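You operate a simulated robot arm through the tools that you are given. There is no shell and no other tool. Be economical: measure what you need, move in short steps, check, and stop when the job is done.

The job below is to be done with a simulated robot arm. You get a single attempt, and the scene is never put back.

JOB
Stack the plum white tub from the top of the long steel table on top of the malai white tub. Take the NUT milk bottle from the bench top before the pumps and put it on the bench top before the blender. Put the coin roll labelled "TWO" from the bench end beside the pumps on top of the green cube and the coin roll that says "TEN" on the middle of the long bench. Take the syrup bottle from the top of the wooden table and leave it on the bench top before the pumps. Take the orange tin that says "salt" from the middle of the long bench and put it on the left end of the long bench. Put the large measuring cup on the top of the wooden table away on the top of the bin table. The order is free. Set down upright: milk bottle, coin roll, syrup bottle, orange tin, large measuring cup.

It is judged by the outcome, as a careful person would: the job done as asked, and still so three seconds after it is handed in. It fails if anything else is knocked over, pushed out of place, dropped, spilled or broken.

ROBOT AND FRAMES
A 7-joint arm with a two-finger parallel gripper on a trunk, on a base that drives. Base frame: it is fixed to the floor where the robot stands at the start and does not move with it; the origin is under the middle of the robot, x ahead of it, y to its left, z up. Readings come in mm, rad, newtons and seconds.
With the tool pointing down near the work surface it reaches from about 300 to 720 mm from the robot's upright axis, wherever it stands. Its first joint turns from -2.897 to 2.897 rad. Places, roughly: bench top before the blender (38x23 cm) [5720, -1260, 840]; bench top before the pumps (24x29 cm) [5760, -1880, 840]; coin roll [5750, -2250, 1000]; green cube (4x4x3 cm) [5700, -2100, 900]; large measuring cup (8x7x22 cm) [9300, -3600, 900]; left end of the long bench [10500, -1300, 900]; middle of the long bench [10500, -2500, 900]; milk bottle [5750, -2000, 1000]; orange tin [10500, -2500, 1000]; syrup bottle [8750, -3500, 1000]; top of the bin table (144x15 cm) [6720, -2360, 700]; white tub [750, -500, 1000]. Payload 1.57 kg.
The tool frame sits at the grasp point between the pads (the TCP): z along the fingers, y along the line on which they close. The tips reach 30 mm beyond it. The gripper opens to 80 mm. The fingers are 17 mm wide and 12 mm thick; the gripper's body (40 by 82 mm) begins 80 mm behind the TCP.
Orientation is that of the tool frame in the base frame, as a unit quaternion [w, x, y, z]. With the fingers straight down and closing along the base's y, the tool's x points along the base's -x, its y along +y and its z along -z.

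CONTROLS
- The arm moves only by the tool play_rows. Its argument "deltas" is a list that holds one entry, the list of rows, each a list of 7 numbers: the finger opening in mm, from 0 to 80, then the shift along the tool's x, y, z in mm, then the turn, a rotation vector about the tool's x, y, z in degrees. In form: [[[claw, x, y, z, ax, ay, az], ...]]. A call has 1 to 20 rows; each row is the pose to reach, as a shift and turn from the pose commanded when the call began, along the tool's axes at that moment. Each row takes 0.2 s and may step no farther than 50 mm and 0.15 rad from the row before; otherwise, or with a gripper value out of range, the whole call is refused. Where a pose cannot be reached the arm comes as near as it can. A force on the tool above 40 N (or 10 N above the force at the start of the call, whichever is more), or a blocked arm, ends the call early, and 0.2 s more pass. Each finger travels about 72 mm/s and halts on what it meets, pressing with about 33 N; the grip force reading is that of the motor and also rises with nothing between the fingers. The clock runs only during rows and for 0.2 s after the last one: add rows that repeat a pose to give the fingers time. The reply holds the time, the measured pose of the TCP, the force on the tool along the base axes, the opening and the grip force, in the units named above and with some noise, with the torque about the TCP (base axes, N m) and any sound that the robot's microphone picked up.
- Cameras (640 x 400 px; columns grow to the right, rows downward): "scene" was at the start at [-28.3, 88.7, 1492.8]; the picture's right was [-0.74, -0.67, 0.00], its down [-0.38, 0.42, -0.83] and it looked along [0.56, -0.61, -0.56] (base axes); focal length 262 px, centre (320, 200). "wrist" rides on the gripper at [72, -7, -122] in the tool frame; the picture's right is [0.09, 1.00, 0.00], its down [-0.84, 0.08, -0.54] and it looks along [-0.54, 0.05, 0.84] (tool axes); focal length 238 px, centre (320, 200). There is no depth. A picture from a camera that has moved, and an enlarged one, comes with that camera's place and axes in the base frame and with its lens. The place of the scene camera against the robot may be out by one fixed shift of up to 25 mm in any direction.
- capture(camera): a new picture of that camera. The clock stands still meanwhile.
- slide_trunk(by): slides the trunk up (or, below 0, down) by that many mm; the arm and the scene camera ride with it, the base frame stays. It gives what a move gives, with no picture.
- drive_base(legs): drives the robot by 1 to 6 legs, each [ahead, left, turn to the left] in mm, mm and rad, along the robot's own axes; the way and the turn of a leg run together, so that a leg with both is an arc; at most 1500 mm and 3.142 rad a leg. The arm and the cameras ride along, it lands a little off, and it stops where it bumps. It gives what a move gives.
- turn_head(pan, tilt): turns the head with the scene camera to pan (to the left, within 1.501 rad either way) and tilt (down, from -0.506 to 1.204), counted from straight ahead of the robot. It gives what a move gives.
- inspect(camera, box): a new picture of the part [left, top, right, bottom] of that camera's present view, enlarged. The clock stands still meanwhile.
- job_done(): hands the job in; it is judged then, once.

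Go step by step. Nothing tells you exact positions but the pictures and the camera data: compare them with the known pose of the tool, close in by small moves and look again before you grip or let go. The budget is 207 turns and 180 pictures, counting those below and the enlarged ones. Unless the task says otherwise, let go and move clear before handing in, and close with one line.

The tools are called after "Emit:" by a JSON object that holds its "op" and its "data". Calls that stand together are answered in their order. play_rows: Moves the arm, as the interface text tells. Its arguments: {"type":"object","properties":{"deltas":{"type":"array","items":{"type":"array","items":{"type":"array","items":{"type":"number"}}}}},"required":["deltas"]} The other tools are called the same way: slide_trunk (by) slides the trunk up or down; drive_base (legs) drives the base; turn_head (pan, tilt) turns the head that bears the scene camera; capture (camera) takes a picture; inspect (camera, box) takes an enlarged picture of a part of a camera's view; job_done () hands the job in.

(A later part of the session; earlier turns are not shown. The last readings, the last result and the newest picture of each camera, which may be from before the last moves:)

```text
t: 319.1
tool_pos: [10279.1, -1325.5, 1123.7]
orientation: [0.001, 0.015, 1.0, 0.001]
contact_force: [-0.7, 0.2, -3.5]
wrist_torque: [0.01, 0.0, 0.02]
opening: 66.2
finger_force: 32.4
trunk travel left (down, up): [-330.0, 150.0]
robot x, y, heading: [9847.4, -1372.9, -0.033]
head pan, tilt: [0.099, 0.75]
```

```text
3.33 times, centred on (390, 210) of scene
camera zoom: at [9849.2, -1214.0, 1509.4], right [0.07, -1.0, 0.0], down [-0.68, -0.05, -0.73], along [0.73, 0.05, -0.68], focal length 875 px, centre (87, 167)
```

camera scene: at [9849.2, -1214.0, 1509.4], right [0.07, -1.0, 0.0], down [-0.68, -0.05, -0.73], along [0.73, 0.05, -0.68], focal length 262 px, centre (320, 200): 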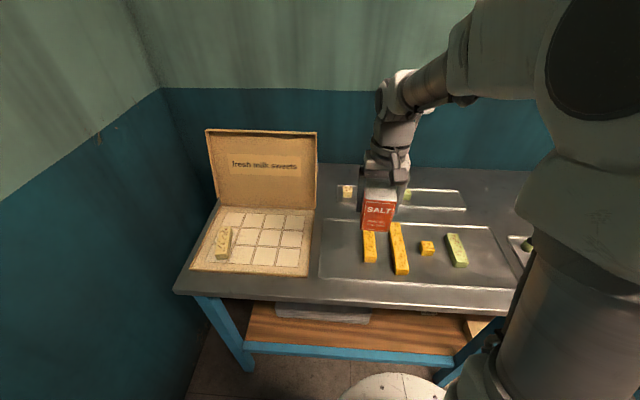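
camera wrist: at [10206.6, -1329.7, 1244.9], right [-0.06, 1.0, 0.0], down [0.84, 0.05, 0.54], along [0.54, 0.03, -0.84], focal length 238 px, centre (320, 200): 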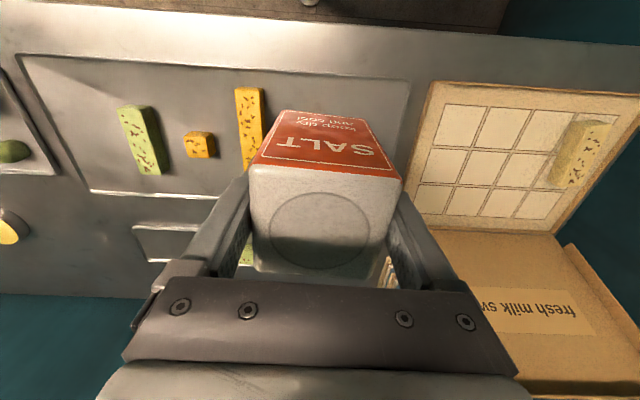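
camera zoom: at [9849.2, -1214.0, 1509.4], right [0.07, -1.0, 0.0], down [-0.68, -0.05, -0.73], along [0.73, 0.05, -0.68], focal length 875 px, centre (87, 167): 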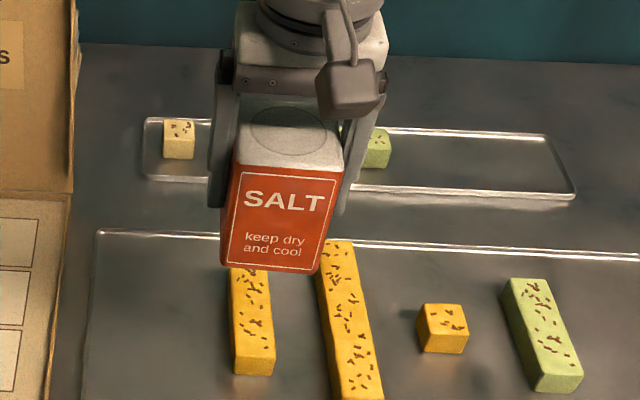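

The gap spans x≈10462 to 10541 (tin 64 mm deep). I move over (10501, -1290), squaring the yaw, and lower to just above the trays.

Emit:
{"op": "play_rows", "data": {"deltas": [[[50, -44, 9, 0, 0, 0, -1.7], [50, -88, 18, 0, 0, 0, -1.7], [50, -132, 26, 0, 0, 0, -1.7], [50, -176, 34, 0, 0, 0, -1.7], [50, -220, 43, 0, 0, 0, -1.7], [50, -220, 43, 40, 0, 0, -1.7], [50, -220, 43, 80, 0, 0, -1.7], [50, -220, 43, 110, 0, 0, -1.7], [50, -220, 43, 110, 0, 0, -1.7]]]}}

Emit:
{"op": "capture", "data": {"camera": "wrist"}}

Emit:
{"op": "inspect", "data": {"camera": "scene", "box": [300, 130, 480, 260]}}

```text
t: 321.1
tool_pos: [10501.3, -1291.2, 1014.2]
orientation: [0.002, 0.0, 1.0, -0.001]
contact_force: [0.7, -0.4, -4.0]
wrist_torque: [0.01, 0.04, -0.03]
opening: 66.1
finger_force: 32.9
trunk travel left (down, up): [-330.0, 150.0]
robot x, y, heading: [9850.7, -1375.3, -0.03]
head pan, tilt: [0.099, 0.75]
```

```text
82 pictures are left
camera wrist: at [10429.9, -1296.5, 1135.9], right [-0.09, 1.0, 0.0], down [0.84, 0.08, 0.54], along [0.54, 0.05, -0.84], focal length 238 px, centre (320, 200)
```

wrist: 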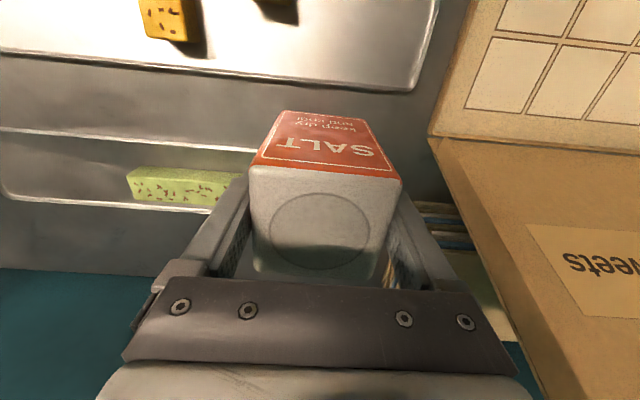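

```text
3.08 times, centred on (390, 195) of scene
camera zoom: at [9849.3, -1214.1, 1509.4], right [0.07, -1.0, 0.0], down [-0.68, -0.05, -0.73], along [0.73, 0.05, -0.68], focal length 808 px, centre (105, 215)
```

zoom: 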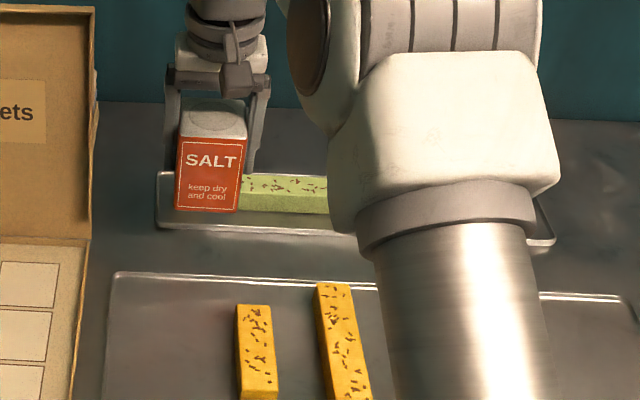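

Gap and tin line up. Lower to just above the bench.

Emit:
{"op": "play_rows", "data": {"deltas": [[[50, 0, 0, 30, 0, 0, 0], [50, 0, 0, 55, 0, 0, 0], [50, 0, 0, 70, 0, 0, 0], [50, 0, 0, 80, 0, 0, 0], [50, 0, 0, 80, 0, 0, 0]]]}}

Emit:
{"op": "inspect", "data": {"camera": "wrist", "box": [140, 40, 440, 200]}}

Emit:
{"op": "inspect", "data": {"camera": "scene", "box": [320, 160, 420, 240]}}

```text
t: 322.3
tool_pos: [10500.8, -1290.4, 932.8]
orientation: [0.002, 0.001, 1.0, 0.0]
contact_force: [0.0, 0.0, -4.9]
wrist_torque: [-0.01, 0.0, 0.03]
opening: 66.0
finger_force: 32.9
trunk travel left (down, up): [-330.0, 150.0]
robot x, y, heading: [9849.9, -1377.8, -0.031]
head pan, tilt: [0.099, 0.75]
```

```text
2.13 times, centred on (290, 120) of wrist
camera zoom: at [10428.3, -1297.3, 1054.5], right [-0.09, 1.0, 0.0], down [0.84, 0.08, 0.54], along [0.54, 0.05, -0.84], focal length 508 px, centre (384, 371)
```

zoom: 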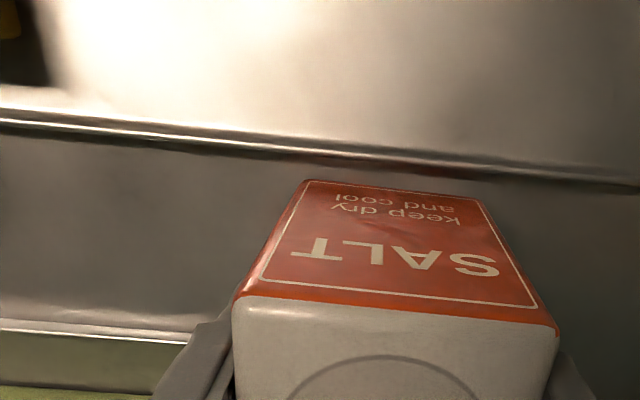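

```text
5.00 times, centred on (370, 200) of scene
camera zoom: at [9849.3, -1214.1, 1509.4], right [0.07, -1.0, 0.0], down [-0.68, -0.05, -0.73], along [0.73, 0.05, -0.68], focal length 1313 px, centre (70, 200)
```

zoom: 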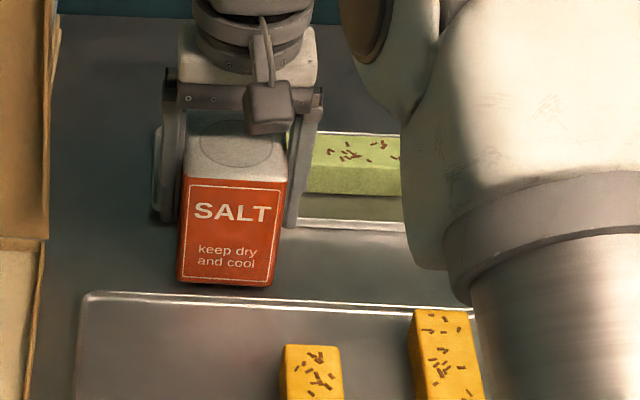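

Clear on both sides. Final lowering to contact.

Emit:
{"op": "play_rows", "data": {"deltas": [[[50, 0, 0, 4, 0, 0, 0], [50, 0, 0, 7, 0, 0, 0], [50, 0, 0, 9, 0, 0, 0], [50, 0, 0, 11, 0, 0, 0], [50, 0, 0, 11, 0, 0, 0]]]}}

```text
t: 323.5
tool_pos: [10500.9, -1289.2, 924.0]
orientation: [0.003, 0.0, 1.0, 0.0]
contact_force: [1.9, 1.0, 4.1]
wrist_torque: [0.08, 0.09, -0.07]
opening: 66.0
finger_force: 33.1
trunk travel left (down, up): [-330.0, 150.0]
robot x, y, heading: [9849.3, -1373.1, -0.031]
head pan, tilt: [0.099, 0.75]
```

Emit:
{"op": "play_rows", "data": {"deltas": [[[66, 0, 0, 0, 0, 0, 0], [72, 0, 0, 0, 0, 0, 0], [80, 0, 0, 0, 0, 0, 0], [80, 0, 0, 0, 0, 0, 0], [80, 0, 0, -20, 0, 0, 0], [80, 0, 0, -50, 0, 0, 0], [80, 0, 0, -90, 0, 0, 0], [80, 20, 0, -130, 0, 0, 0], [80, 60, 0, -160, 0, 0, 0], [80, 100, 0, -190, 0, 0, 0], [80, 150, 0, -190, 0, 0, 0], [80, 200, 0, -190, 0, 0, 0]]]}}

Emit:
{"op": "capture", "data": {"camera": "scene"}}

```text
t: 326.1
tool_pos: [10298.3, -1290.7, 1112.8]
orientation: [0.002, 0.0, 1.0, -0.001]
contact_force: [-1.0, -0.2, 0.5]
wrist_torque: [-0.02, 0.01, -0.01]
opening: 79.9
finger_force: 0.1
trunk travel left (down, up): [-330.0, 150.0]
robot x, y, heading: [9849.8, -1378.9, -0.034]
head pan, tilt: [0.099, 0.75]
```

```text
78 pictures are left
camera scene: at [9848.8, -1214.2, 1509.4], right [0.07, -1.0, 0.0], down [-0.68, -0.05, -0.73], along [0.73, 0.05, -0.68], focal length 262 px, centre (320, 200)
```

scene: 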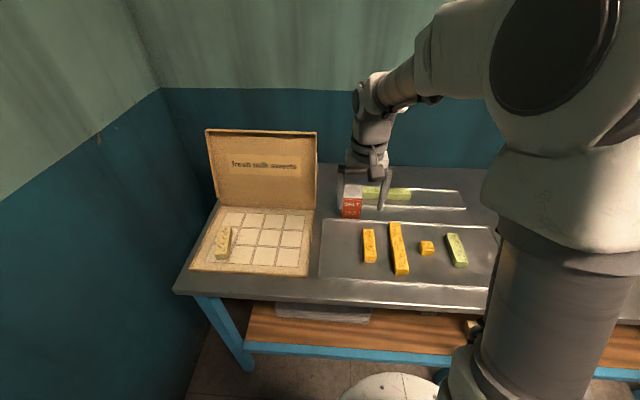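

The SALT tin stands on the left end. Next the wooden table: I back off diagonally, turn right to face it, and look.

Emit:
{"op": "drive_base", "data": {"legs": [[-750, -850, 0.03], [0, 0, -1.571]]}}

Emit:
{"op": "turn_head", "data": {"pan": 0.1, "tilt": 0.45}}

Emit:
{"op": "capture", "data": {"camera": "scene"}}

```text
t: 337.9
tool_pos: [9167.1, -2629.4, 1113.3]
orientation: [0.002, 0.714, 0.7, -0.002]
contact_force: [-0.1, 0.9, -0.2]
wrist_torque: [0.0, 0.03, 0.0]
opening: 80.0
finger_force: 0.1
trunk travel left (down, up): [-330.0, 150.0]
robot x, y, heading: [9088.7, -2179.2, -1.623]
head pan, tilt: [0.099, 0.75]
```

```text
t: 338.6
tool_pos: [9167.0, -2630.3, 1113.1]
orientation: [0.002, 0.714, 0.7, -0.001]
contact_force: [-0.1, 0.4, -0.2]
wrist_torque: [0.01, 0.04, -0.02]
opening: 79.6
finger_force: 0.2
trunk travel left (down, up): [-330.0, 150.0]
robot x, y, heading: [9090.6, -2174.0, -1.628]
head pan, tilt: [0.099, 0.45]
```

```text
77 pictures are left
camera scene: at [9231.9, -2183.5, 1535.8], right [-1.0, -0.05, 0.0], down [-0.02, 0.44, -0.9], along [0.04, -0.9, -0.44], focal length 262 px, centre (320, 200)
```

scene: 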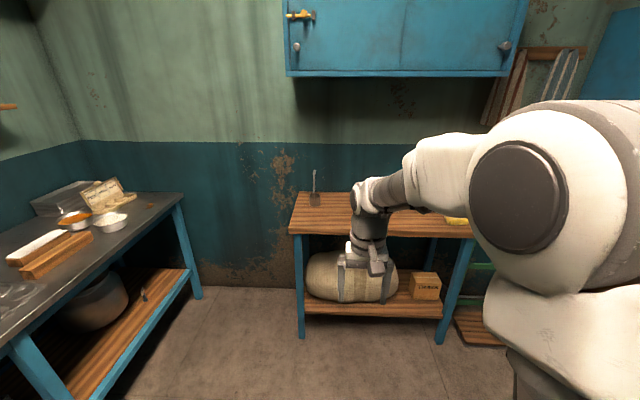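

The arm hides the table top. I shift right and forward so the head camera looks past it.

Emit:
{"op": "drive_base", "data": {"legs": [[480, -450, 0.055]]}}

Emit:
{"op": "turn_head", "data": {"pan": 0.3, "tilt": 0.6}}

Emit:
{"op": "capture", "data": {"camera": "scene"}}

Emit:
{"op": "capture", "data": {"camera": "wrist"}}

```text
t: 342.5
tool_pos: [8731.9, -3091.0, 1112.0]
orientation: [0.001, 0.695, 0.719, -0.002]
contact_force: [0.3, 0.7, -0.3]
wrist_torque: [-0.02, 0.02, 0.02]
opening: 80.3
finger_force: 0.0
trunk travel left (down, up): [-330.0, 150.0]
robot x, y, heading: [8631.6, -2644.9, -1.571]
head pan, tilt: [0.099, 0.45]
```

```text
t: 343.3
tool_pos: [8732.3, -3090.5, 1113.0]
orientation: [0.001, 0.695, 0.719, -0.001]
contact_force: [-0.5, 0.0, 0.1]
wrist_torque: [0.0, -0.04, 0.01]
opening: 80.2
finger_force: 0.0
trunk travel left (down, up): [-330.0, 150.0]
robot x, y, heading: [8633.1, -2644.8, -1.566]
head pan, tilt: [0.3, 0.6]
```

```text
76 pictures are left
camera scene: at [8789.9, -2634.5, 1522.3], right [-0.95, -0.3, 0.0], down [-0.17, 0.54, -0.83], along [0.25, -0.79, -0.56], focal length 262 px, centre (320, 200)
```

scene: 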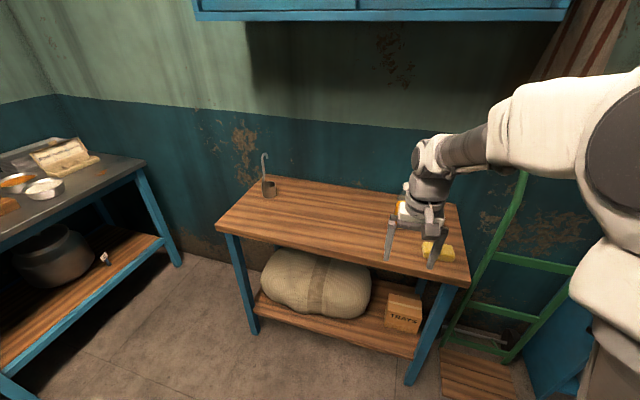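

```text
75 pictures are left
camera wrist: at [8723.8, -3018.5, 1235.0], right [0.99, 0.13, 0.0], down [0.11, -0.83, 0.54], along [0.07, -0.54, -0.84], focal length 238 px, centre (320, 200)
```

wrist: 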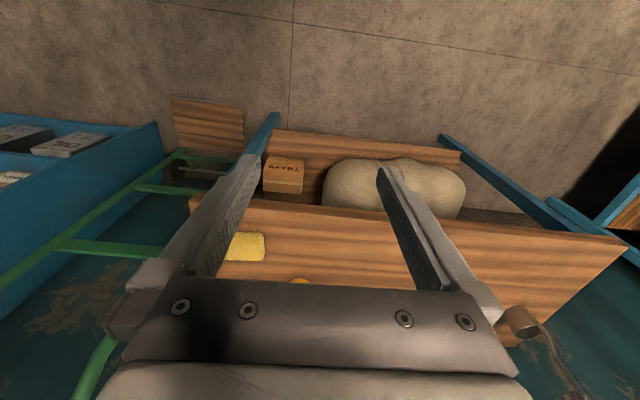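

The metal cup with the tall hooked handle at the left is the measuring cup, near (9350, -3600). I drive in front of it.

Emit:
{"op": "drive_base", "data": {"legs": [[0, 560, 0], [300, 0, 0]]}}

Emit:
{"op": "turn_head", "data": {"pan": 0.05, "tilt": 0.75}}

Emit:
{"op": "capture", "data": {"camera": "scene"}}

Emit:
{"op": "capture", "data": {"camera": "wrist"}}

```text
t: 350.1
tool_pos: [9271.7, -3395.6, 1113.6]
orientation: [0.002, 0.706, 0.708, -0.001]
contact_force: [0.1, 0.1, 0.2]
wrist_torque: [-0.01, 0.01, 0.03]
opening: 80.1
finger_force: 0.2
trunk travel left (down, up): [-330.0, 150.0]
robot x, y, heading: [9182.3, -2947.2, -1.6]
head pan, tilt: [0.3, 0.6]
```

```text
t: 350.9
tool_pos: [9270.5, -3395.7, 1113.0]
orientation: [0.001, 0.706, 0.709, -0.001]
contact_force: [0.5, 0.0, -0.1]
wrist_torque: [-0.02, 0.02, -0.01]
opening: 79.9
finger_force: 0.1
trunk travel left (down, up): [-330.0, 150.0]
robot x, y, heading: [9185.9, -2948.1, -1.589]
head pan, tilt: [0.051, 0.75]
```

```text
74 pictures are left
camera scene: at [9320.6, -2939.5, 1509.4], right [-1.0, -0.02, 0.0], down [-0.02, 0.68, -0.73], along [0.02, -0.73, -0.68], focal length 262 px, centre (320, 200)
```

scene: 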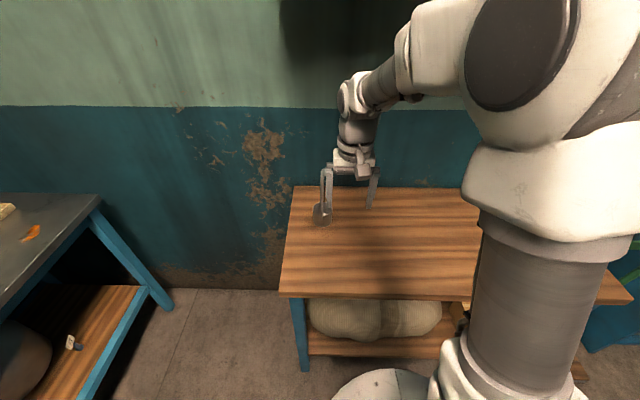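

```text
73 pictures are left
camera wrist: at [9265.2, -3323.3, 1235.1], right [1.0, 0.1, 0.0], down [0.08, -0.83, 0.54], along [0.05, -0.54, -0.84], focal length 238 px, centre (320, 200)
```

wrist: 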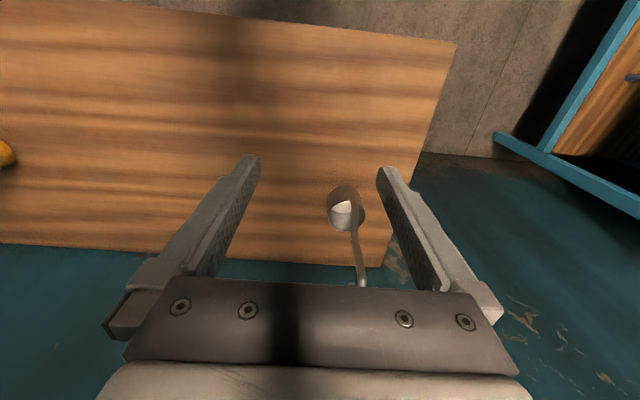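

Emit:
{"op": "inspect", "data": {"camera": "wrist", "box": [270, 160, 430, 290]}}

Emit:
{"op": "inspect", "data": {"camera": "scene", "box": [280, 150, 420, 250]}}

```text
3.08 times, centred on (350, 225) of wrist
camera zoom: at [9265.2, -3323.3, 1235.1], right [1.0, 0.1, 0.0], down [0.08, -0.83, 0.54], along [0.05, -0.54, -0.84], focal length 733 px, centre (228, 123)
```

zoom: 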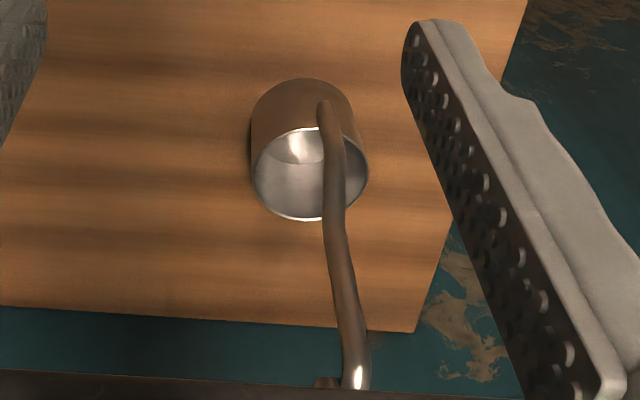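

```text
4.00 times, centred on (350, 200) of scene
camera zoom: at [9320.6, -2939.5, 1509.4], right [-1.0, -0.02, 0.0], down [-0.02, 0.68, -0.73], along [0.02, -0.73, -0.68], focal length 1050 px, centre (200, 200)
```

zoom: 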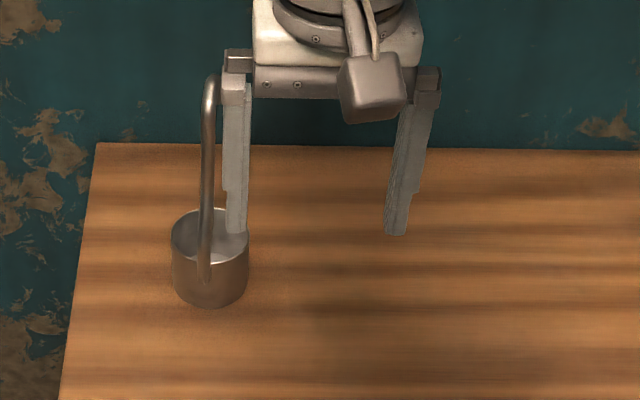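

The cup's handle is a thin upright rod on its near side, with its hook bent toward -x. I'll grip the rod from above with the fingers closing along y, so I turn the wrist 90° first.

Emit:
{"op": "play_rows", "data": {"deltas": [[[60, 0, 0, -5, 0, 0, -8], [60, 0, 0, -10, 0, 0, -16], [60, 0, 0, -15, 0, 0, -24], [60, 0, 0, -20, 0, 0, -32], [60, 0, 0, -20, 0, 0, -40], [60, 0, 0, -20, 0, 0, -48], [60, 0, 0, -20, 0, 0, -56], [60, 0, 0, -20, 0, 0, -64], [60, 0, 0, -20, 0, 0, -72], [60, 0, 0, -20, 0, 0, -80], [60, 0, 0, -20, 0, 0, -88], [60, 0, 0, -20, 0, 0, -90]]]}}

Emit:
{"op": "capture", "data": {"camera": "wrist"}}

```text
t: 353.5
tool_pos: [9271.9, -3395.6, 1132.8]
orientation: [0.0, -0.004, 1.0, -0.002]
contact_force: [0.4, -0.7, -0.1]
wrist_torque: [-0.02, -0.03, -0.01]
opening: 60.1
finger_force: 0.2
trunk travel left (down, up): [-330.0, 150.0]
robot x, y, heading: [9185.4, -2946.5, -1.599]
head pan, tilt: [0.051, 0.75]
```

```text
70 pictures are left
camera wrist: at [9200.0, -3401.8, 1255.0], right [-0.1, 1.0, 0.0], down [0.84, 0.08, 0.54], along [0.54, 0.05, -0.84], focal length 238 px, centre (320, 200)
```

wrist: 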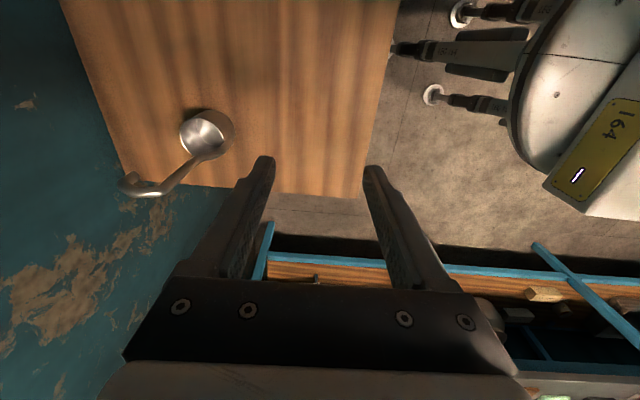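

Emit:
{"op": "inspect", "data": {"camera": "wrist", "box": [100, 90, 260, 210]}}

```text
3.33 times, centred on (180, 150) of wrist
camera zoom: at [9200.0, -3401.8, 1255.0], right [-0.1, 1.0, 0.0], down [0.84, 0.08, 0.54], along [0.54, 0.05, -0.84], focal length 794 px, centre (787, 367)
```

zoom: 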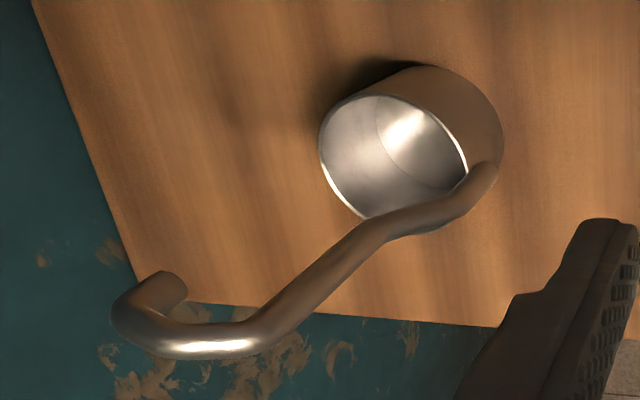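

The geometry shows the hook actually curls away from the robot (along -y), and the rod is vertical at (9340, -3556) for z 957–1047. So fingers should close along x after all; I turn the wrist back.

Emit:
{"op": "play_rows", "data": {"deltas": [[[60, 0, 0, 0, 0, 0, 8], [60, 0, 0, 0, 0, 0, 16], [50, 0, 0, 0, 0, 0, 24], [50, 0, 0, 0, 0, 0, 32], [50, 0, 0, 0, 0, 0, 40], [50, 0, 0, 0, 0, 0, 48], [50, 0, 0, 0, 0, 0, 56], [50, 0, 0, 0, 0, 0, 64], [50, 0, 0, 0, 0, 0, 72], [50, 0, 0, 0, 0, 0, 80], [50, 0, 0, 0, 0, 0, 88], [50, 0, 0, 0, 0, 0, 90]]]}}

```text
t: 356.1
tool_pos: [9271.5, -3394.8, 1133.5]
orientation: [0.001, 0.706, 0.708, -0.001]
contact_force: [0.8, -0.4, 0.5]
wrist_torque: [-0.02, -0.02, 0.02]
opening: 49.9
finger_force: 0.2
trunk travel left (down, up): [-330.0, 150.0]
robot x, y, heading: [9182.4, -2949.4, -1.592]
head pan, tilt: [0.051, 0.75]
```

Emit:
{"op": "play_rows", "data": {"deltas": [[[50, -40, 17, 0, 0, 0, 0], [50, -80, 34, 0, 0, 0, 0], [50, -120, 51, 0, 0, 0, 0], [50, -161, 68, 0, 0, 0, 0], [50, -161, 68, 13, 0, 0, 0], [50, -161, 68, 13, 0, 0, 0]]]}}

Emit:
{"op": "capture", "data": {"camera": "wrist"}}

Emit:
{"op": "inspect", "data": {"camera": "scene", "box": [240, 120, 420, 250]}}

```text
t: 357.5
tool_pos: [9340.6, -3554.9, 1122.5]
orientation: [0.001, 0.706, 0.708, -0.001]
contact_force: [0.3, 0.1, 0.0]
wrist_torque: [0.04, -0.01, 0.02]
opening: 50.2
finger_force: 0.1
trunk travel left (down, up): [-330.0, 150.0]
robot x, y, heading: [9185.2, -2948.7, -1.599]
head pan, tilt: [0.051, 0.75]
```

```text
68 pictures are left
camera wrist: at [9333.8, -3482.5, 1244.3], right [1.0, 0.1, 0.0], down [0.08, -0.83, 0.54], along [0.05, -0.54, -0.84], focal length 238 px, centre (320, 200)
```

wrist: 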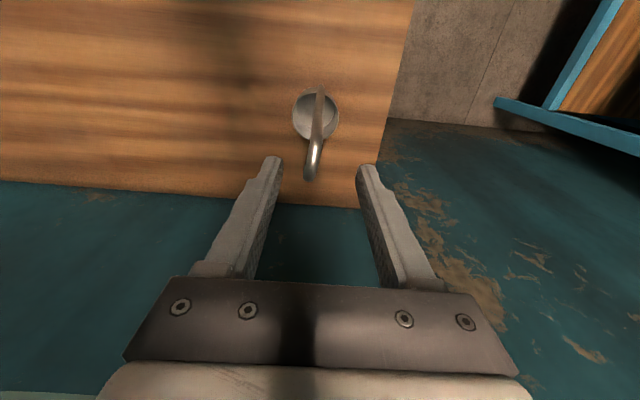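

```text
3.08 times, centred on (330, 185) of scene
camera zoom: at [9320.5, -2939.4, 1509.4], right [-1.0, -0.02, 0.0], down [-0.02, 0.68, -0.73], along [0.02, -0.73, -0.68], focal length 808 px, centre (289, 246)
```

zoom: 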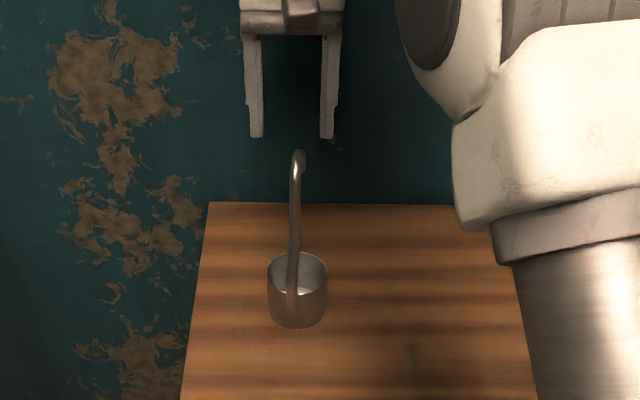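

Emit:
{"op": "inspect", "data": {"camera": "wrist", "box": [260, 70, 380, 200]}}

```text
3.08 times, centred on (320, 135) of wrist
camera zoom: at [9333.8, -3482.5, 1244.3], right [1.0, 0.1, 0.0], down [0.08, -0.83, 0.54], along [0.05, -0.54, -0.84], focal length 733 px, centre (320, 400)
```

zoom: 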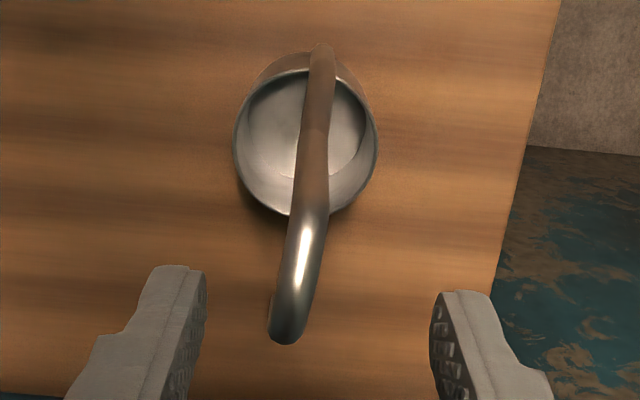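

The rod is at x≈9337.5. I shift 3 mm and descend so the pads straddle the rod's vertical part.

Emit:
{"op": "play_rows", "data": {"deltas": [[[50, -1, -3, 30, 0, 0, 0], [50, -1, -3, 65, 0, 0, 0], [50, -1, -3, 100, 0, 0, 0], [50, -1, -3, 120, 0, 0, 0], [50, -1, -3, 130, 0, 0, 0], [50, -1, -3, 130, 0, 0, 0]]]}}

Emit:
{"op": "capture", "data": {"camera": "wrist"}}

Emit:
{"op": "inspect", "data": {"camera": "scene", "box": [260, 140, 400, 250]}}

```text
t: 358.9
tool_pos: [9336.9, -3556.1, 991.2]
orientation: [0.002, 0.706, 0.709, -0.001]
contact_force: [0.1, 0.1, -1.1]
wrist_torque: [-0.02, 0.0, 0.05]
opening: 50.2
finger_force: 0.0
trunk travel left (down, up): [-330.0, 150.0]
robot x, y, heading: [9185.1, -2946.6, -1.593]
head pan, tilt: [0.051, 0.75]
```

```text
65 pictures are left
camera wrist: at [9330.4, -3484.6, 1113.5], right [1.0, 0.1, 0.0], down [0.08, -0.83, 0.54], along [0.05, -0.54, -0.84], focal length 238 px, centre (320, 200)
```

wrist: 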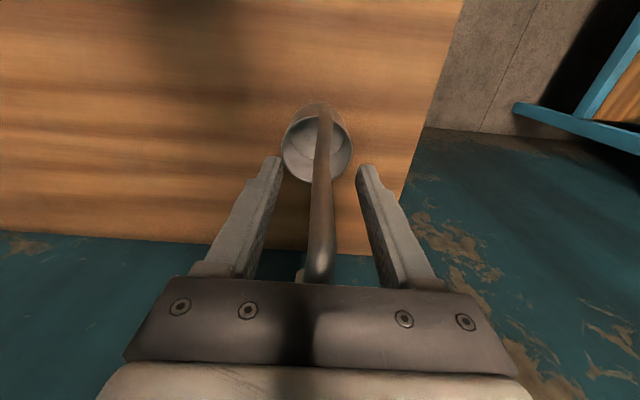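

```text
3.64 times, centred on (330, 195) of scene
camera zoom: at [9320.5, -2939.5, 1509.4], right [-1.0, -0.02, 0.0], down [-0.02, 0.68, -0.73], along [0.02, -0.73, -0.68], focal length 955 px, centre (284, 218)
```

zoom: 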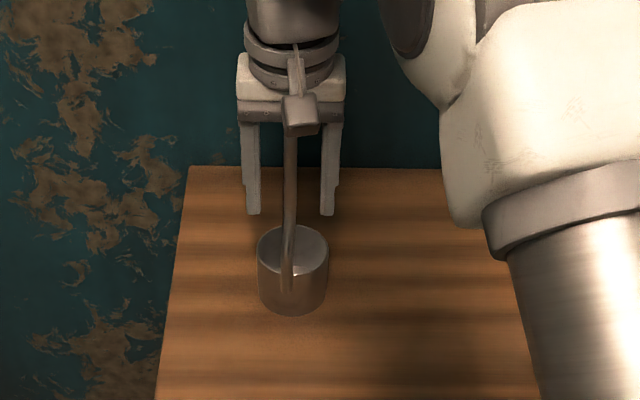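

The rod is between the pads. Closing.

Emit:
{"op": "play_rows", "data": {"deltas": [[[35, 0, 0, 0, 0, 0, 0], [20, 0, 0, 0, 0, 0, 0], [4, 0, 0, 0, 0, 0, 0], [4, 0, 0, 0, 0, 0, 0], [4, 0, 0, 0, 0, 0, 0]]]}}

Emit:
{"op": "inspect", "data": {"camera": "scene", "box": [260, 140, 400, 250]}}

```text
t: 360.1
tool_pos: [9335.8, -3557.8, 992.7]
orientation: [0.001, 0.705, 0.709, -0.001]
contact_force: [0.1, 0.9, -0.6]
wrist_torque: [0.01, 0.0, 0.0]
opening: 11.1
finger_force: 28.9
trunk travel left (down, up): [-330.0, 150.0]
robot x, y, heading: [9183.4, -2949.0, -1.595]
head pan, tilt: [0.051, 0.75]
```

```text
3.64 times, centred on (330, 195) of scene
camera zoom: at [9320.5, -2939.5, 1509.4], right [-1.0, -0.02, 0.0], down [-0.02, 0.68, -0.73], along [0.02, -0.73, -0.68], focal length 955 px, centre (284, 218)
```

zoom: 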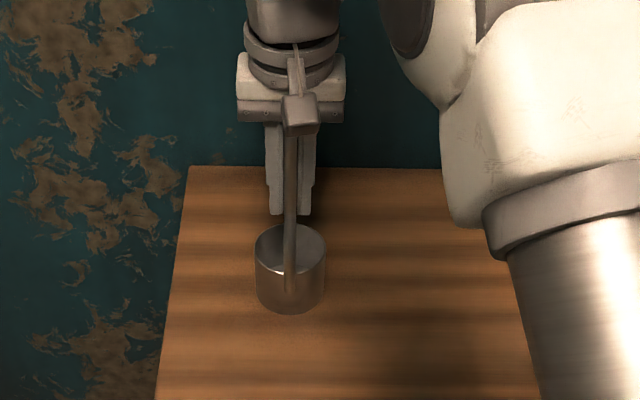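

Gripped (11 mm rod). Lift and retract.

Emit:
{"op": "play_rows", "data": {"deltas": [[[4, 0, 0, -20, 0, 0, 0], [4, 0, 0, -50, 0, 0, 0], [4, 0, 0, -80, 0, 0, 0], [4, 40, 0, -90, 0, 0, 0], [4, 80, -10, -100, 0, 0, 0], [4, 120, -20, -110, 0, 0, 0], [4, 160, -30, -120, 0, 0, 0], [4, 200, -50, -120, 0, 0, 0], [4, 200, -50, -120, 0, 0, 0]]]}}

Emit:
{"op": "capture", "data": {"camera": "scene"}}

```text
t: 362.1
tool_pos: [9291.3, -3357.7, 1110.1]
orientation: [0.002, 0.706, 0.708, -0.001]
contact_force: [0.3, -0.3, -1.6]
wrist_torque: [0.02, 0.02, 0.0]
opening: 11.0
finger_force: 28.5
trunk travel left (down, up): [-330.0, 150.0]
robot x, y, heading: [9186.5, -2945.7, -1.599]
head pan, tilt: [0.051, 0.75]
```

```text
62 pictures are left
camera scene: at [9320.4, -2939.3, 1509.4], right [-1.0, -0.02, 0.0], down [-0.02, 0.68, -0.73], along [0.02, -0.73, -0.68], focal length 262 px, centre (320, 200)
```

scene: 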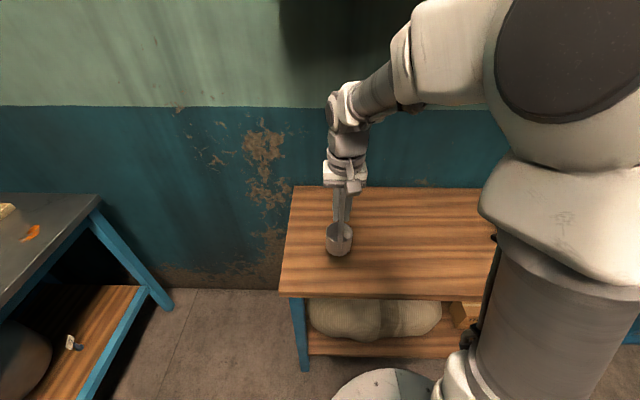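

The cup is held. I back away, turn to face the bin table along the -x wall, and drive toward it.

Emit:
{"op": "drive_base", "data": {"legs": [[-650, 0, 0.028], [0, 0, -1.571], [1300, 0, 0]]}}

Emit:
{"op": "turn_head", "data": {"pan": 0.1, "tilt": 0.5}}

Emit:
{"op": "capture", "data": {"camera": "scene"}}

```text
t: 380.3
tool_pos: [7459.6, -2308.9, 1108.7]
orientation: [0.0, 0.999, -0.034, -0.002]
contact_force: [0.7, -0.4, -1.6]
wrist_torque: [0.0, -0.02, 0.0]
opening: 10.8
finger_force: 28.4
trunk travel left (down, up): [-330.0, 150.0]
robot x, y, heading: [7879.2, -2226.8, 3.038]
head pan, tilt: [0.051, 0.75]
```

```text
t: 381.1
tool_pos: [7461.4, -2309.3, 1109.2]
orientation: [0.0, 0.999, -0.034, -0.001]
contact_force: [0.3, 0.7, -0.8]
wrist_torque: [0.0, 0.0, 0.01]
opening: 10.7
finger_force: 28.6
trunk travel left (down, up): [-330.0, 150.0]
robot x, y, heading: [7877.9, -2234.2, 3.047]
head pan, tilt: [0.099, 0.499]
```

```text
61 pictures are left
camera scene: at [7845.1, -2363.7, 1531.3], right [0.0, 1.0, 0.0], down [0.48, 0.0, -0.88], along [-0.88, 0.0, -0.48], focal length 262 px, centre (320, 200)
```

scene: 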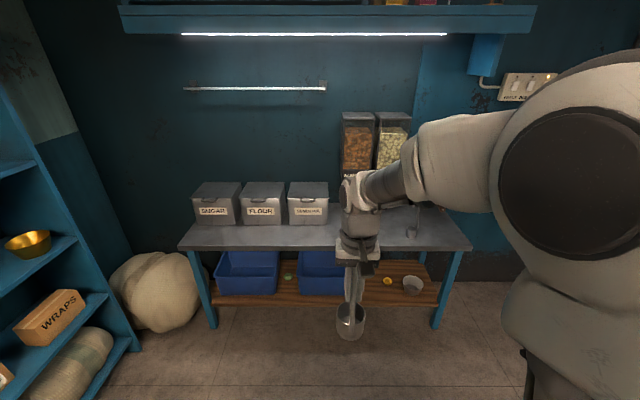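

The bin table has a free front strip before the bins, x≈6645–6795. I'll set the cup in front of the SEMOLINA bin at about (6735, -2470); drive closer.

Emit:
{"op": "drive_base", "data": {"legs": [[0, 0, 0.094], [700, 110, 0]]}}

Emit:
{"op": "turn_head", "data": {"pan": 0.1, "tilt": 0.85}}

Emit:
{"op": "capture", "data": {"camera": "scene"}}

Emit:
{"op": "capture", "data": {"camera": "wrist"}}

```text
t: 386.6
tool_pos: [6786.0, -2452.2, 1109.7]
orientation: [0.0, 1.0, 0.012, -0.003]
contact_force: [-0.2, 0.0, -0.5]
wrist_torque: [-0.02, 0.0, -0.02]
opening: 10.7
finger_force: 28.4
trunk travel left (down, up): [-330.0, 150.0]
robot x, y, heading: [7197.2, -2336.3, 3.134]
head pan, tilt: [0.099, 0.499]
```

```text
t: 387.4
tool_pos: [6786.0, -2453.0, 1110.5]
orientation: [0.0, 1.0, 0.011, -0.001]
contact_force: [-0.4, 0.0, -0.7]
wrist_torque: [0.02, 0.01, -0.01]
opening: 10.8
finger_force: 28.4
trunk travel left (down, up): [-330.0, 150.0]
robot x, y, heading: [7196.0, -2338.2, 3.135]
head pan, tilt: [0.099, 0.85]
```

```text
60 pictures are left
camera scene: at [7187.5, -2470.5, 1501.4], right [-0.09, 1.0, 0.0], down [0.75, 0.07, -0.66], along [-0.66, -0.06, -0.75], focal length 262 px, centre (320, 200)
```

scene: 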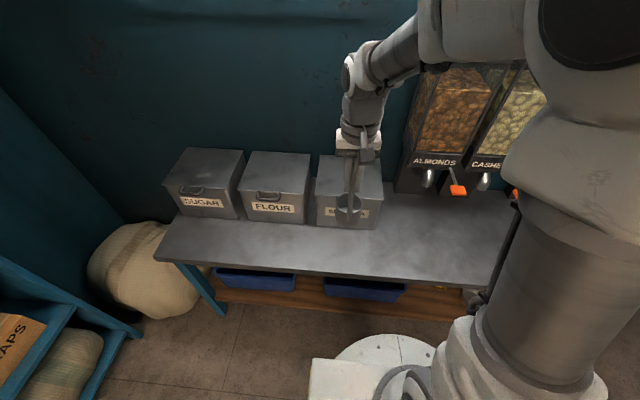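

```text
59 pictures are left
camera wrist: at [6858.0, -2443.5, 1231.5], right [0.12, -0.99, 0.0], down [-0.83, -0.1, 0.54], along [-0.54, -0.06, -0.84], focal length 238 px, centre (320, 200)
```

wrist: 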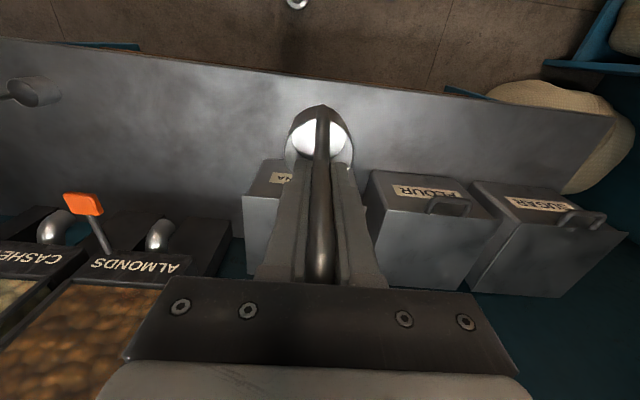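

I move forward 55 mm and lower the cup toward the strip, staying above expected contact.

Emit:
{"op": "play_rows", "data": {"deltas": [[[4, -28, 0, 10, 0, 0, 0], [4, -55, 0, 40, 0, 0, 0], [4, -55, 0, 85, 0, 0, 0], [4, -55, 0, 130, 0, 0, 0], [4, -55, 0, 170, 0, 0, 0], [4, -55, 0, 195, 0, 0, 0], [4, -55, 0, 195, 0, 0, 0]]]}}

Emit:
{"op": "capture", "data": {"camera": "wrist"}}

Emit:
{"op": "inspect", "data": {"camera": "scene", "box": [270, 130, 430, 290]}}

```text
t: 389.0
tool_pos: [6729.0, -2453.2, 914.2]
orientation: [0.0, 1.0, 0.012, -0.002]
contact_force: [-0.1, -0.4, -1.4]
wrist_torque: [0.0, -0.03, -0.01]
opening: 10.9
finger_force: 28.6
trunk travel left (down, up): [-330.0, 150.0]
robot x, y, heading: [7195.5, -2334.1, 3.134]
head pan, tilt: [0.099, 0.85]
```

```text
58 pictures are left
camera wrist: at [6802.3, -2444.6, 1036.4], right [0.12, -0.99, 0.0], down [-0.83, -0.1, 0.55], along [-0.54, -0.06, -0.84], focal length 238 px, centre (320, 200)
```

wrist: 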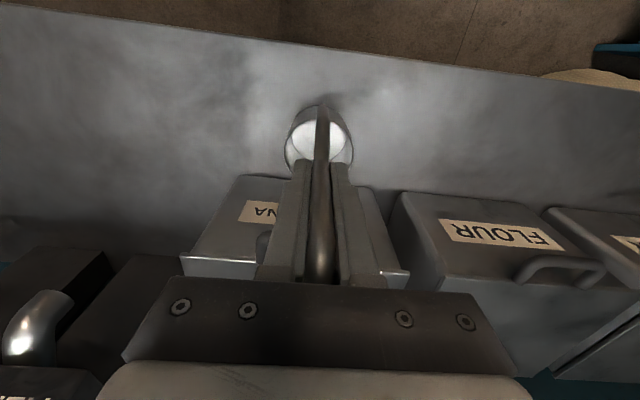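

```text
2.50 times, centred on (350, 210) of scene
camera zoom: at [7187.5, -2470.5, 1501.4], right [-0.09, 1.0, 0.0], down [0.75, 0.07, -0.66], along [-0.66, -0.06, -0.75], focal length 656 px, centre (245, 175)
```

zoom: 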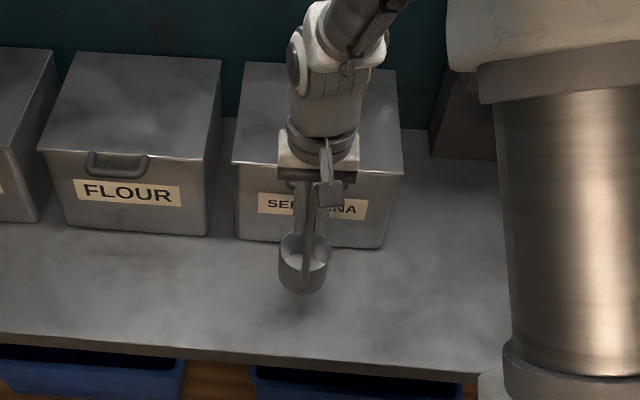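

Good position with clearance to the bin. Lowering to contact.

Emit:
{"op": "play_rows", "data": {"deltas": [[[4, 0, 0, 10, 0, 0, 0], [4, 0, 0, 18, 0, 0, 0], [4, 0, 0, 24, 0, 0, 0], [4, 0, 0, 30, 0, 0, 0], [4, 0, 0, 34, 0, 0, 0], [4, 0, 0, 38, 0, 0, 0], [4, 0, 0, 38, 0, 0, 0]]]}}

Emit:
{"op": "inspect", "data": {"camera": "scene", "box": [270, 130, 430, 290]}}

```text
t: 390.6
tool_pos: [6728.9, -2453.0, 876.4]
orientation: [0.0, 1.0, 0.012, -0.002]
contact_force: [-0.4, 0.5, -1.5]
wrist_torque: [-0.03, -0.04, 0.01]
opening: 11.0
finger_force: 28.0
trunk travel left (down, up): [-330.0, 150.0]
robot x, y, heading: [7192.6, -2335.7, 3.136]
head pan, tilt: [0.099, 0.85]
```

```text
2.50 times, centred on (350, 210) of scene
camera zoom: at [7187.5, -2470.5, 1501.4], right [-0.09, 1.0, 0.0], down [0.75, 0.07, -0.66], along [-0.66, -0.06, -0.75], focal length 656 px, centre (245, 175)
```

zoom: 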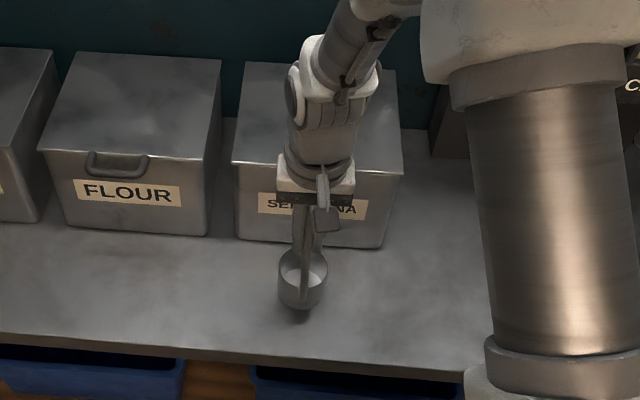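

Emit:
{"op": "play_rows", "data": {"deltas": [[[4, 0, 0, 4, 0, 0, 0], [4, 0, 0, 8, 0, 0, 0], [4, 0, 0, 11, 0, 0, 0], [4, 0, 0, 14, 0, 0, 0], [4, 0, 0, 17, 0, 0, 0], [4, 0, 0, 20, 0, 0, 0], [4, 0, 0, 20, 0, 0, 0]]]}}

Emit:
{"op": "inspect", "data": {"camera": "scene", "box": [310, 190, 390, 270]}}

```text
t: 392.2
tool_pos: [6728.3, -2452.5, 855.0]
orientation: [0.0, 1.0, 0.012, -0.002]
contact_force: [-0.4, 0.5, -0.6]
wrist_torque: [0.01, -0.03, -0.02]
opening: 10.8
finger_force: 28.6
trunk travel left (down, up): [-330.0, 150.0]
robot x, y, heading: [7193.0, -2338.0, 3.132]
head pan, tilt: [0.099, 0.85]
```

```text
5.00 times, centred on (350, 230) of scene
camera zoom: at [7187.5, -2470.5, 1501.4], right [-0.09, 1.0, 0.0], down [0.75, 0.07, -0.66], along [-0.66, -0.06, -0.75], focal length 1313 px, centre (170, 50)
```

zoom: 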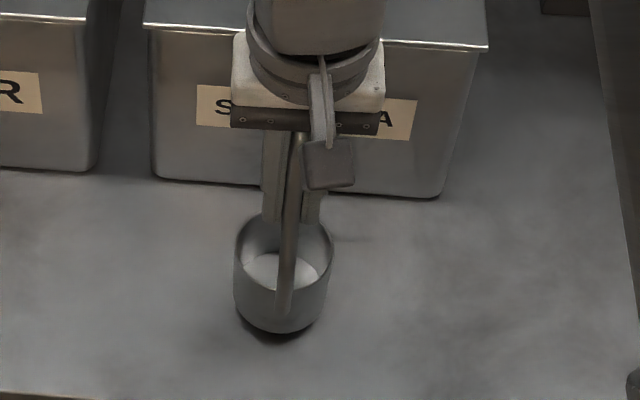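

Emit:
{"op": "play_rows", "data": {"deltas": [[[4, 0, 0, 3, 0, 0, 0], [4, 0, 0, 6, 0, 0, 0], [4, 0, 0, 9, 0, 0, 0], [4, 0, 0, 12, 0, 0, 0], [4, 0, 0, 15, 0, 0, 0], [4, 0, 0, 18, 0, 0, 0], [4, 0, 0, 18, 0, 0, 0]]]}}

Emit:
{"op": "inspect", "data": {"camera": "scene", "box": [310, 190, 390, 270]}}

```text
t: 393.8
tool_pos: [6728.6, -2454.0, 837.3]
orientation: [0.0, 1.0, 0.012, -0.002]
contact_force: [0.0, -1.1, 5.5]
wrist_torque: [-0.23, -0.11, -0.03]
opening: 11.0
finger_force: 7.3
trunk travel left (down, up): [-330.0, 150.0]
robot x, y, heading: [7198.5, -2339.6, 3.135]
head pan, tilt: [0.099, 0.85]
```

```text
5.00 times, centred on (350, 230) of scene
camera zoom: at [7187.3, -2470.5, 1501.1], right [-0.09, 1.0, 0.0], down [0.75, 0.07, -0.66], along [-0.66, -0.06, -0.75], focal length 1313 px, centre (170, 50)
```

zoom: 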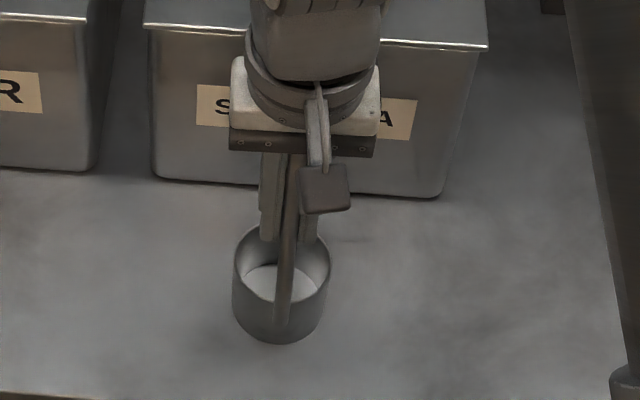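

The cup is on the table. Open and rise straight up.

Emit:
{"op": "play_rows", "data": {"deltas": [[[14, 0, 0, 0, 0, 0, 0], [24, 0, 0, 0, 0, 0, 0], [40, 0, 0, 0, 0, 0, 0], [55, 0, 0, 0, 0, 0, 0], [55, 0, 0, -30, 0, 0, 0], [55, 0, 0, -70, 0, 0, 0], [55, 0, 0, -115, 0, 0, 0], [55, 0, 0, -160, 0, 0, 0], [55, 30, 0, -190, 0, 0, 0]]]}}

Emit:
{"op": "inspect", "data": {"camera": "scene", "box": [270, 130, 430, 290]}}

```text
t: 395.8
tool_pos: [6758.6, -2452.8, 1029.6]
orientation: [-0.001, 1.0, 0.012, -0.001]
contact_force: [-0.1, -0.5, 0.6]
wrist_torque: [-0.01, -0.01, -0.02]
opening: 55.0
finger_force: 0.1
trunk travel left (down, up): [-330.0, 150.0]
robot x, y, heading: [7192.9, -2335.1, 3.134]
head pan, tilt: [0.099, 0.85]
```

```text
2.50 times, centred on (350, 210) of scene
camera zoom: at [7187.5, -2470.4, 1501.4], right [-0.09, 1.0, 0.0], down [0.75, 0.07, -0.66], along [-0.66, -0.06, -0.75], focal length 656 px, centre (245, 175)
```

zoom: 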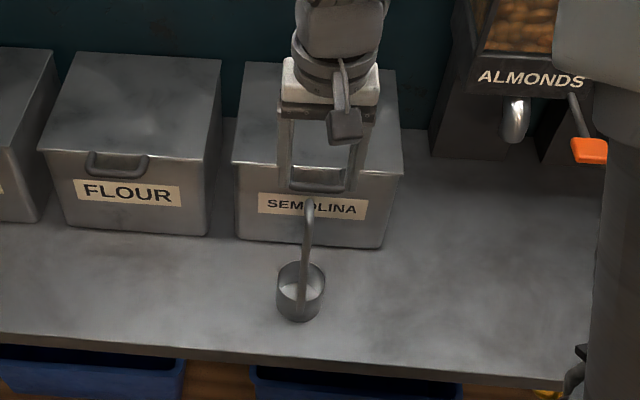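

The measuring cup stands upright on the bin table. Now to the syrup bottle: raise, back off, turn left, approach the wooden table.

Emit:
{"op": "play_rows", "data": {"deltas": [[[80, 0, 0, -40, 0, 0, 0], [80, 30, 0, -80, 0, 0, 0]]]}}

Emit:
{"op": "drive_base", "data": {"legs": [[-1400, 0, 0], [0, 0, 1.571], [350, 0, 0]]}}

Emit:
{"op": "turn_head", "data": {"pan": 0.0, "tilt": 0.6}}

Emit:
{"op": "capture", "data": {"camera": "scene"}}

```text
t: 396.4
tool_pos: [6790.0, -2452.6, 1109.3]
orientation: [0.0, 1.0, 0.012, -0.002]
contact_force: [-0.5, -0.5, -0.1]
wrist_torque: [-0.02, -0.03, 0.0]
opening: 79.7
finger_force: 0.1
trunk travel left (down, up): [-330.0, 150.0]
robot x, y, heading: [7191.8, -2333.9, 3.136]
head pan, tilt: [0.099, 0.85]
```

```text
t: 413.2
tool_pos: [8697.9, -3088.5, 1109.2]
orientation: [0.002, 0.706, 0.709, -0.001]
contact_force: [-0.4, 0.0, -0.1]
wrist_torque: [0.02, 0.0, -0.02]
opening: 80.0
finger_force: 0.1
trunk travel left (down, up): [-330.0, 150.0]
robot x, y, heading: [8586.3, -2684.5, -1.597]
head pan, tilt: [0.099, 0.85]
```

```text
t: 414.0
tool_pos: [8697.2, -3088.6, 1108.8]
orientation: [0.001, 0.706, 0.708, -0.002]
contact_force: [0.4, -0.3, -0.3]
wrist_torque: [-0.01, -0.01, -0.01]
opening: 79.9
finger_force: 0.1
trunk travel left (down, up): [-330.0, 150.0]
robot x, y, heading: [8591.9, -2684.2, -1.593]
head pan, tilt: [0.0, 0.6]
```

```text
52 pictures are left
camera scene: at [8722.2, -2681.4, 1522.2], right [-1.0, 0.03, 0.0], down [0.01, 0.57, -0.82], along [-0.02, -0.82, -0.57], focal length 262 px, centre (320, 200)
```

scene: 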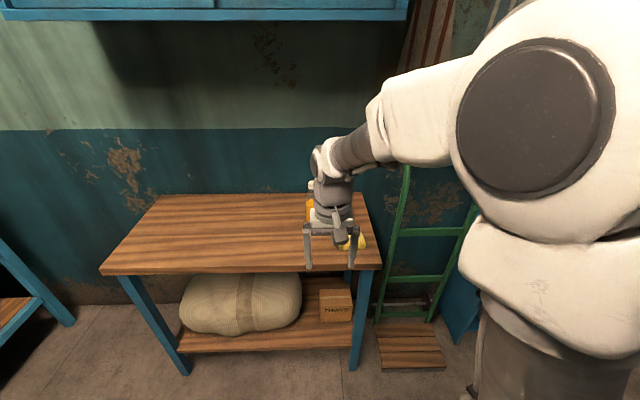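

Emit:
{"op": "drive_base", "data": {"legs": [[260, 110, 0.022]]}}

Emit:
{"op": "capture", "data": {"camera": "wrist"}}

Emit:
{"op": "capture", "data": {"camera": "scene"}}

```text
t: 416.3
tool_pos: [8814.1, -3342.7, 1108.8]
orientation: [0.002, 0.697, 0.717, -0.001]
contact_force: [-0.2, 0.6, 0.9]
wrist_torque: [-0.02, -0.02, 0.02]
opening: 80.1
finger_force: 0.1
trunk travel left (down, up): [-330.0, 150.0]
robot x, y, heading: [8699.3, -2937.9, -1.57]
head pan, tilt: [0.0, 0.6]
```

```text
51 pictures are left
camera wrist: at [8806.4, -3270.5, 1230.5], right [0.99, 0.12, 0.0], down [0.1, -0.83, 0.55], along [0.06, -0.54, -0.84], focal length 238 px, centre (320, 200)
```

wrist: 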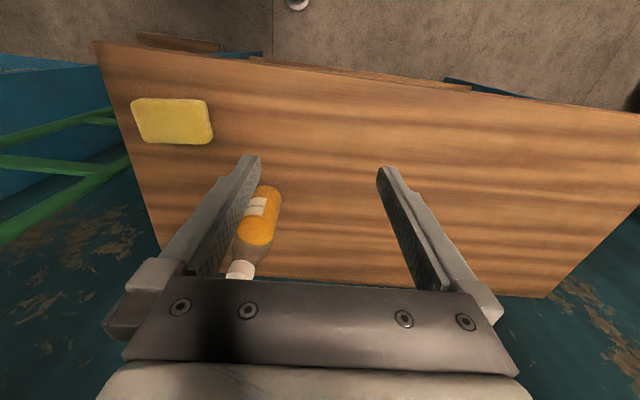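

```text
50 pictures are left
camera scene: at [8830.3, -2933.6, 1522.3], right [-1.0, 0.0, 0.0], down [0.0, 0.56, -0.83], along [0.0, -0.83, -0.56], focal length 262 px, centre (320, 200)
```

scene: 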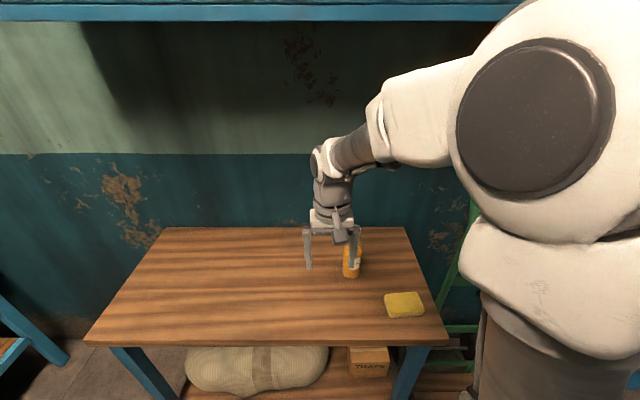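

The syrup bottle stands near (8724, -3546), cap top at z≈1000. I move above it and check.

Emit:
{"op": "play_rows", "data": {"deltas": [[[80, -40, -19, 0, 0, 0, 0], [80, -80, -38, 0, 0, 0, 0], [80, -120, -57, 0, 0, 0, 0], [80, -160, -76, 0, 0, 0, 0], [80, -200, -95, 0, 0, 0, 0], [80, -200, -95, 40, 0, 0, 0], [80, -200, -95, 55, 0, 0, 0], [80, -200, -95, 55, 0, 0, 0]]]}}

Emit:
{"op": "capture", "data": {"camera": "wrist"}}

```text
t: 418.1
tool_pos: [8726.1, -3546.1, 1053.0]
orientation: [0.0, 0.697, 0.717, -0.001]
contact_force: [0.7, -0.4, 0.4]
wrist_torque: [0.01, 0.0, -0.01]
opening: 79.9
finger_force: 0.2
trunk travel left (down, up): [-330.0, 150.0]
robot x, y, heading: [8698.9, -2934.1, -1.578]
head pan, tilt: [0.0, 0.6]
```

```text
49 pictures are left
camera wrist: at [8718.1, -3473.2, 1174.1], right [0.99, 0.12, 0.0], down [0.1, -0.83, 0.55], along [0.06, -0.54, -0.84], focal length 238 px, centre (320, 200)
```

wrist: 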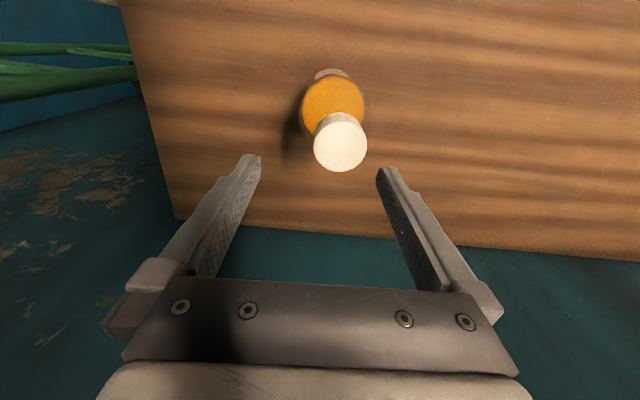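

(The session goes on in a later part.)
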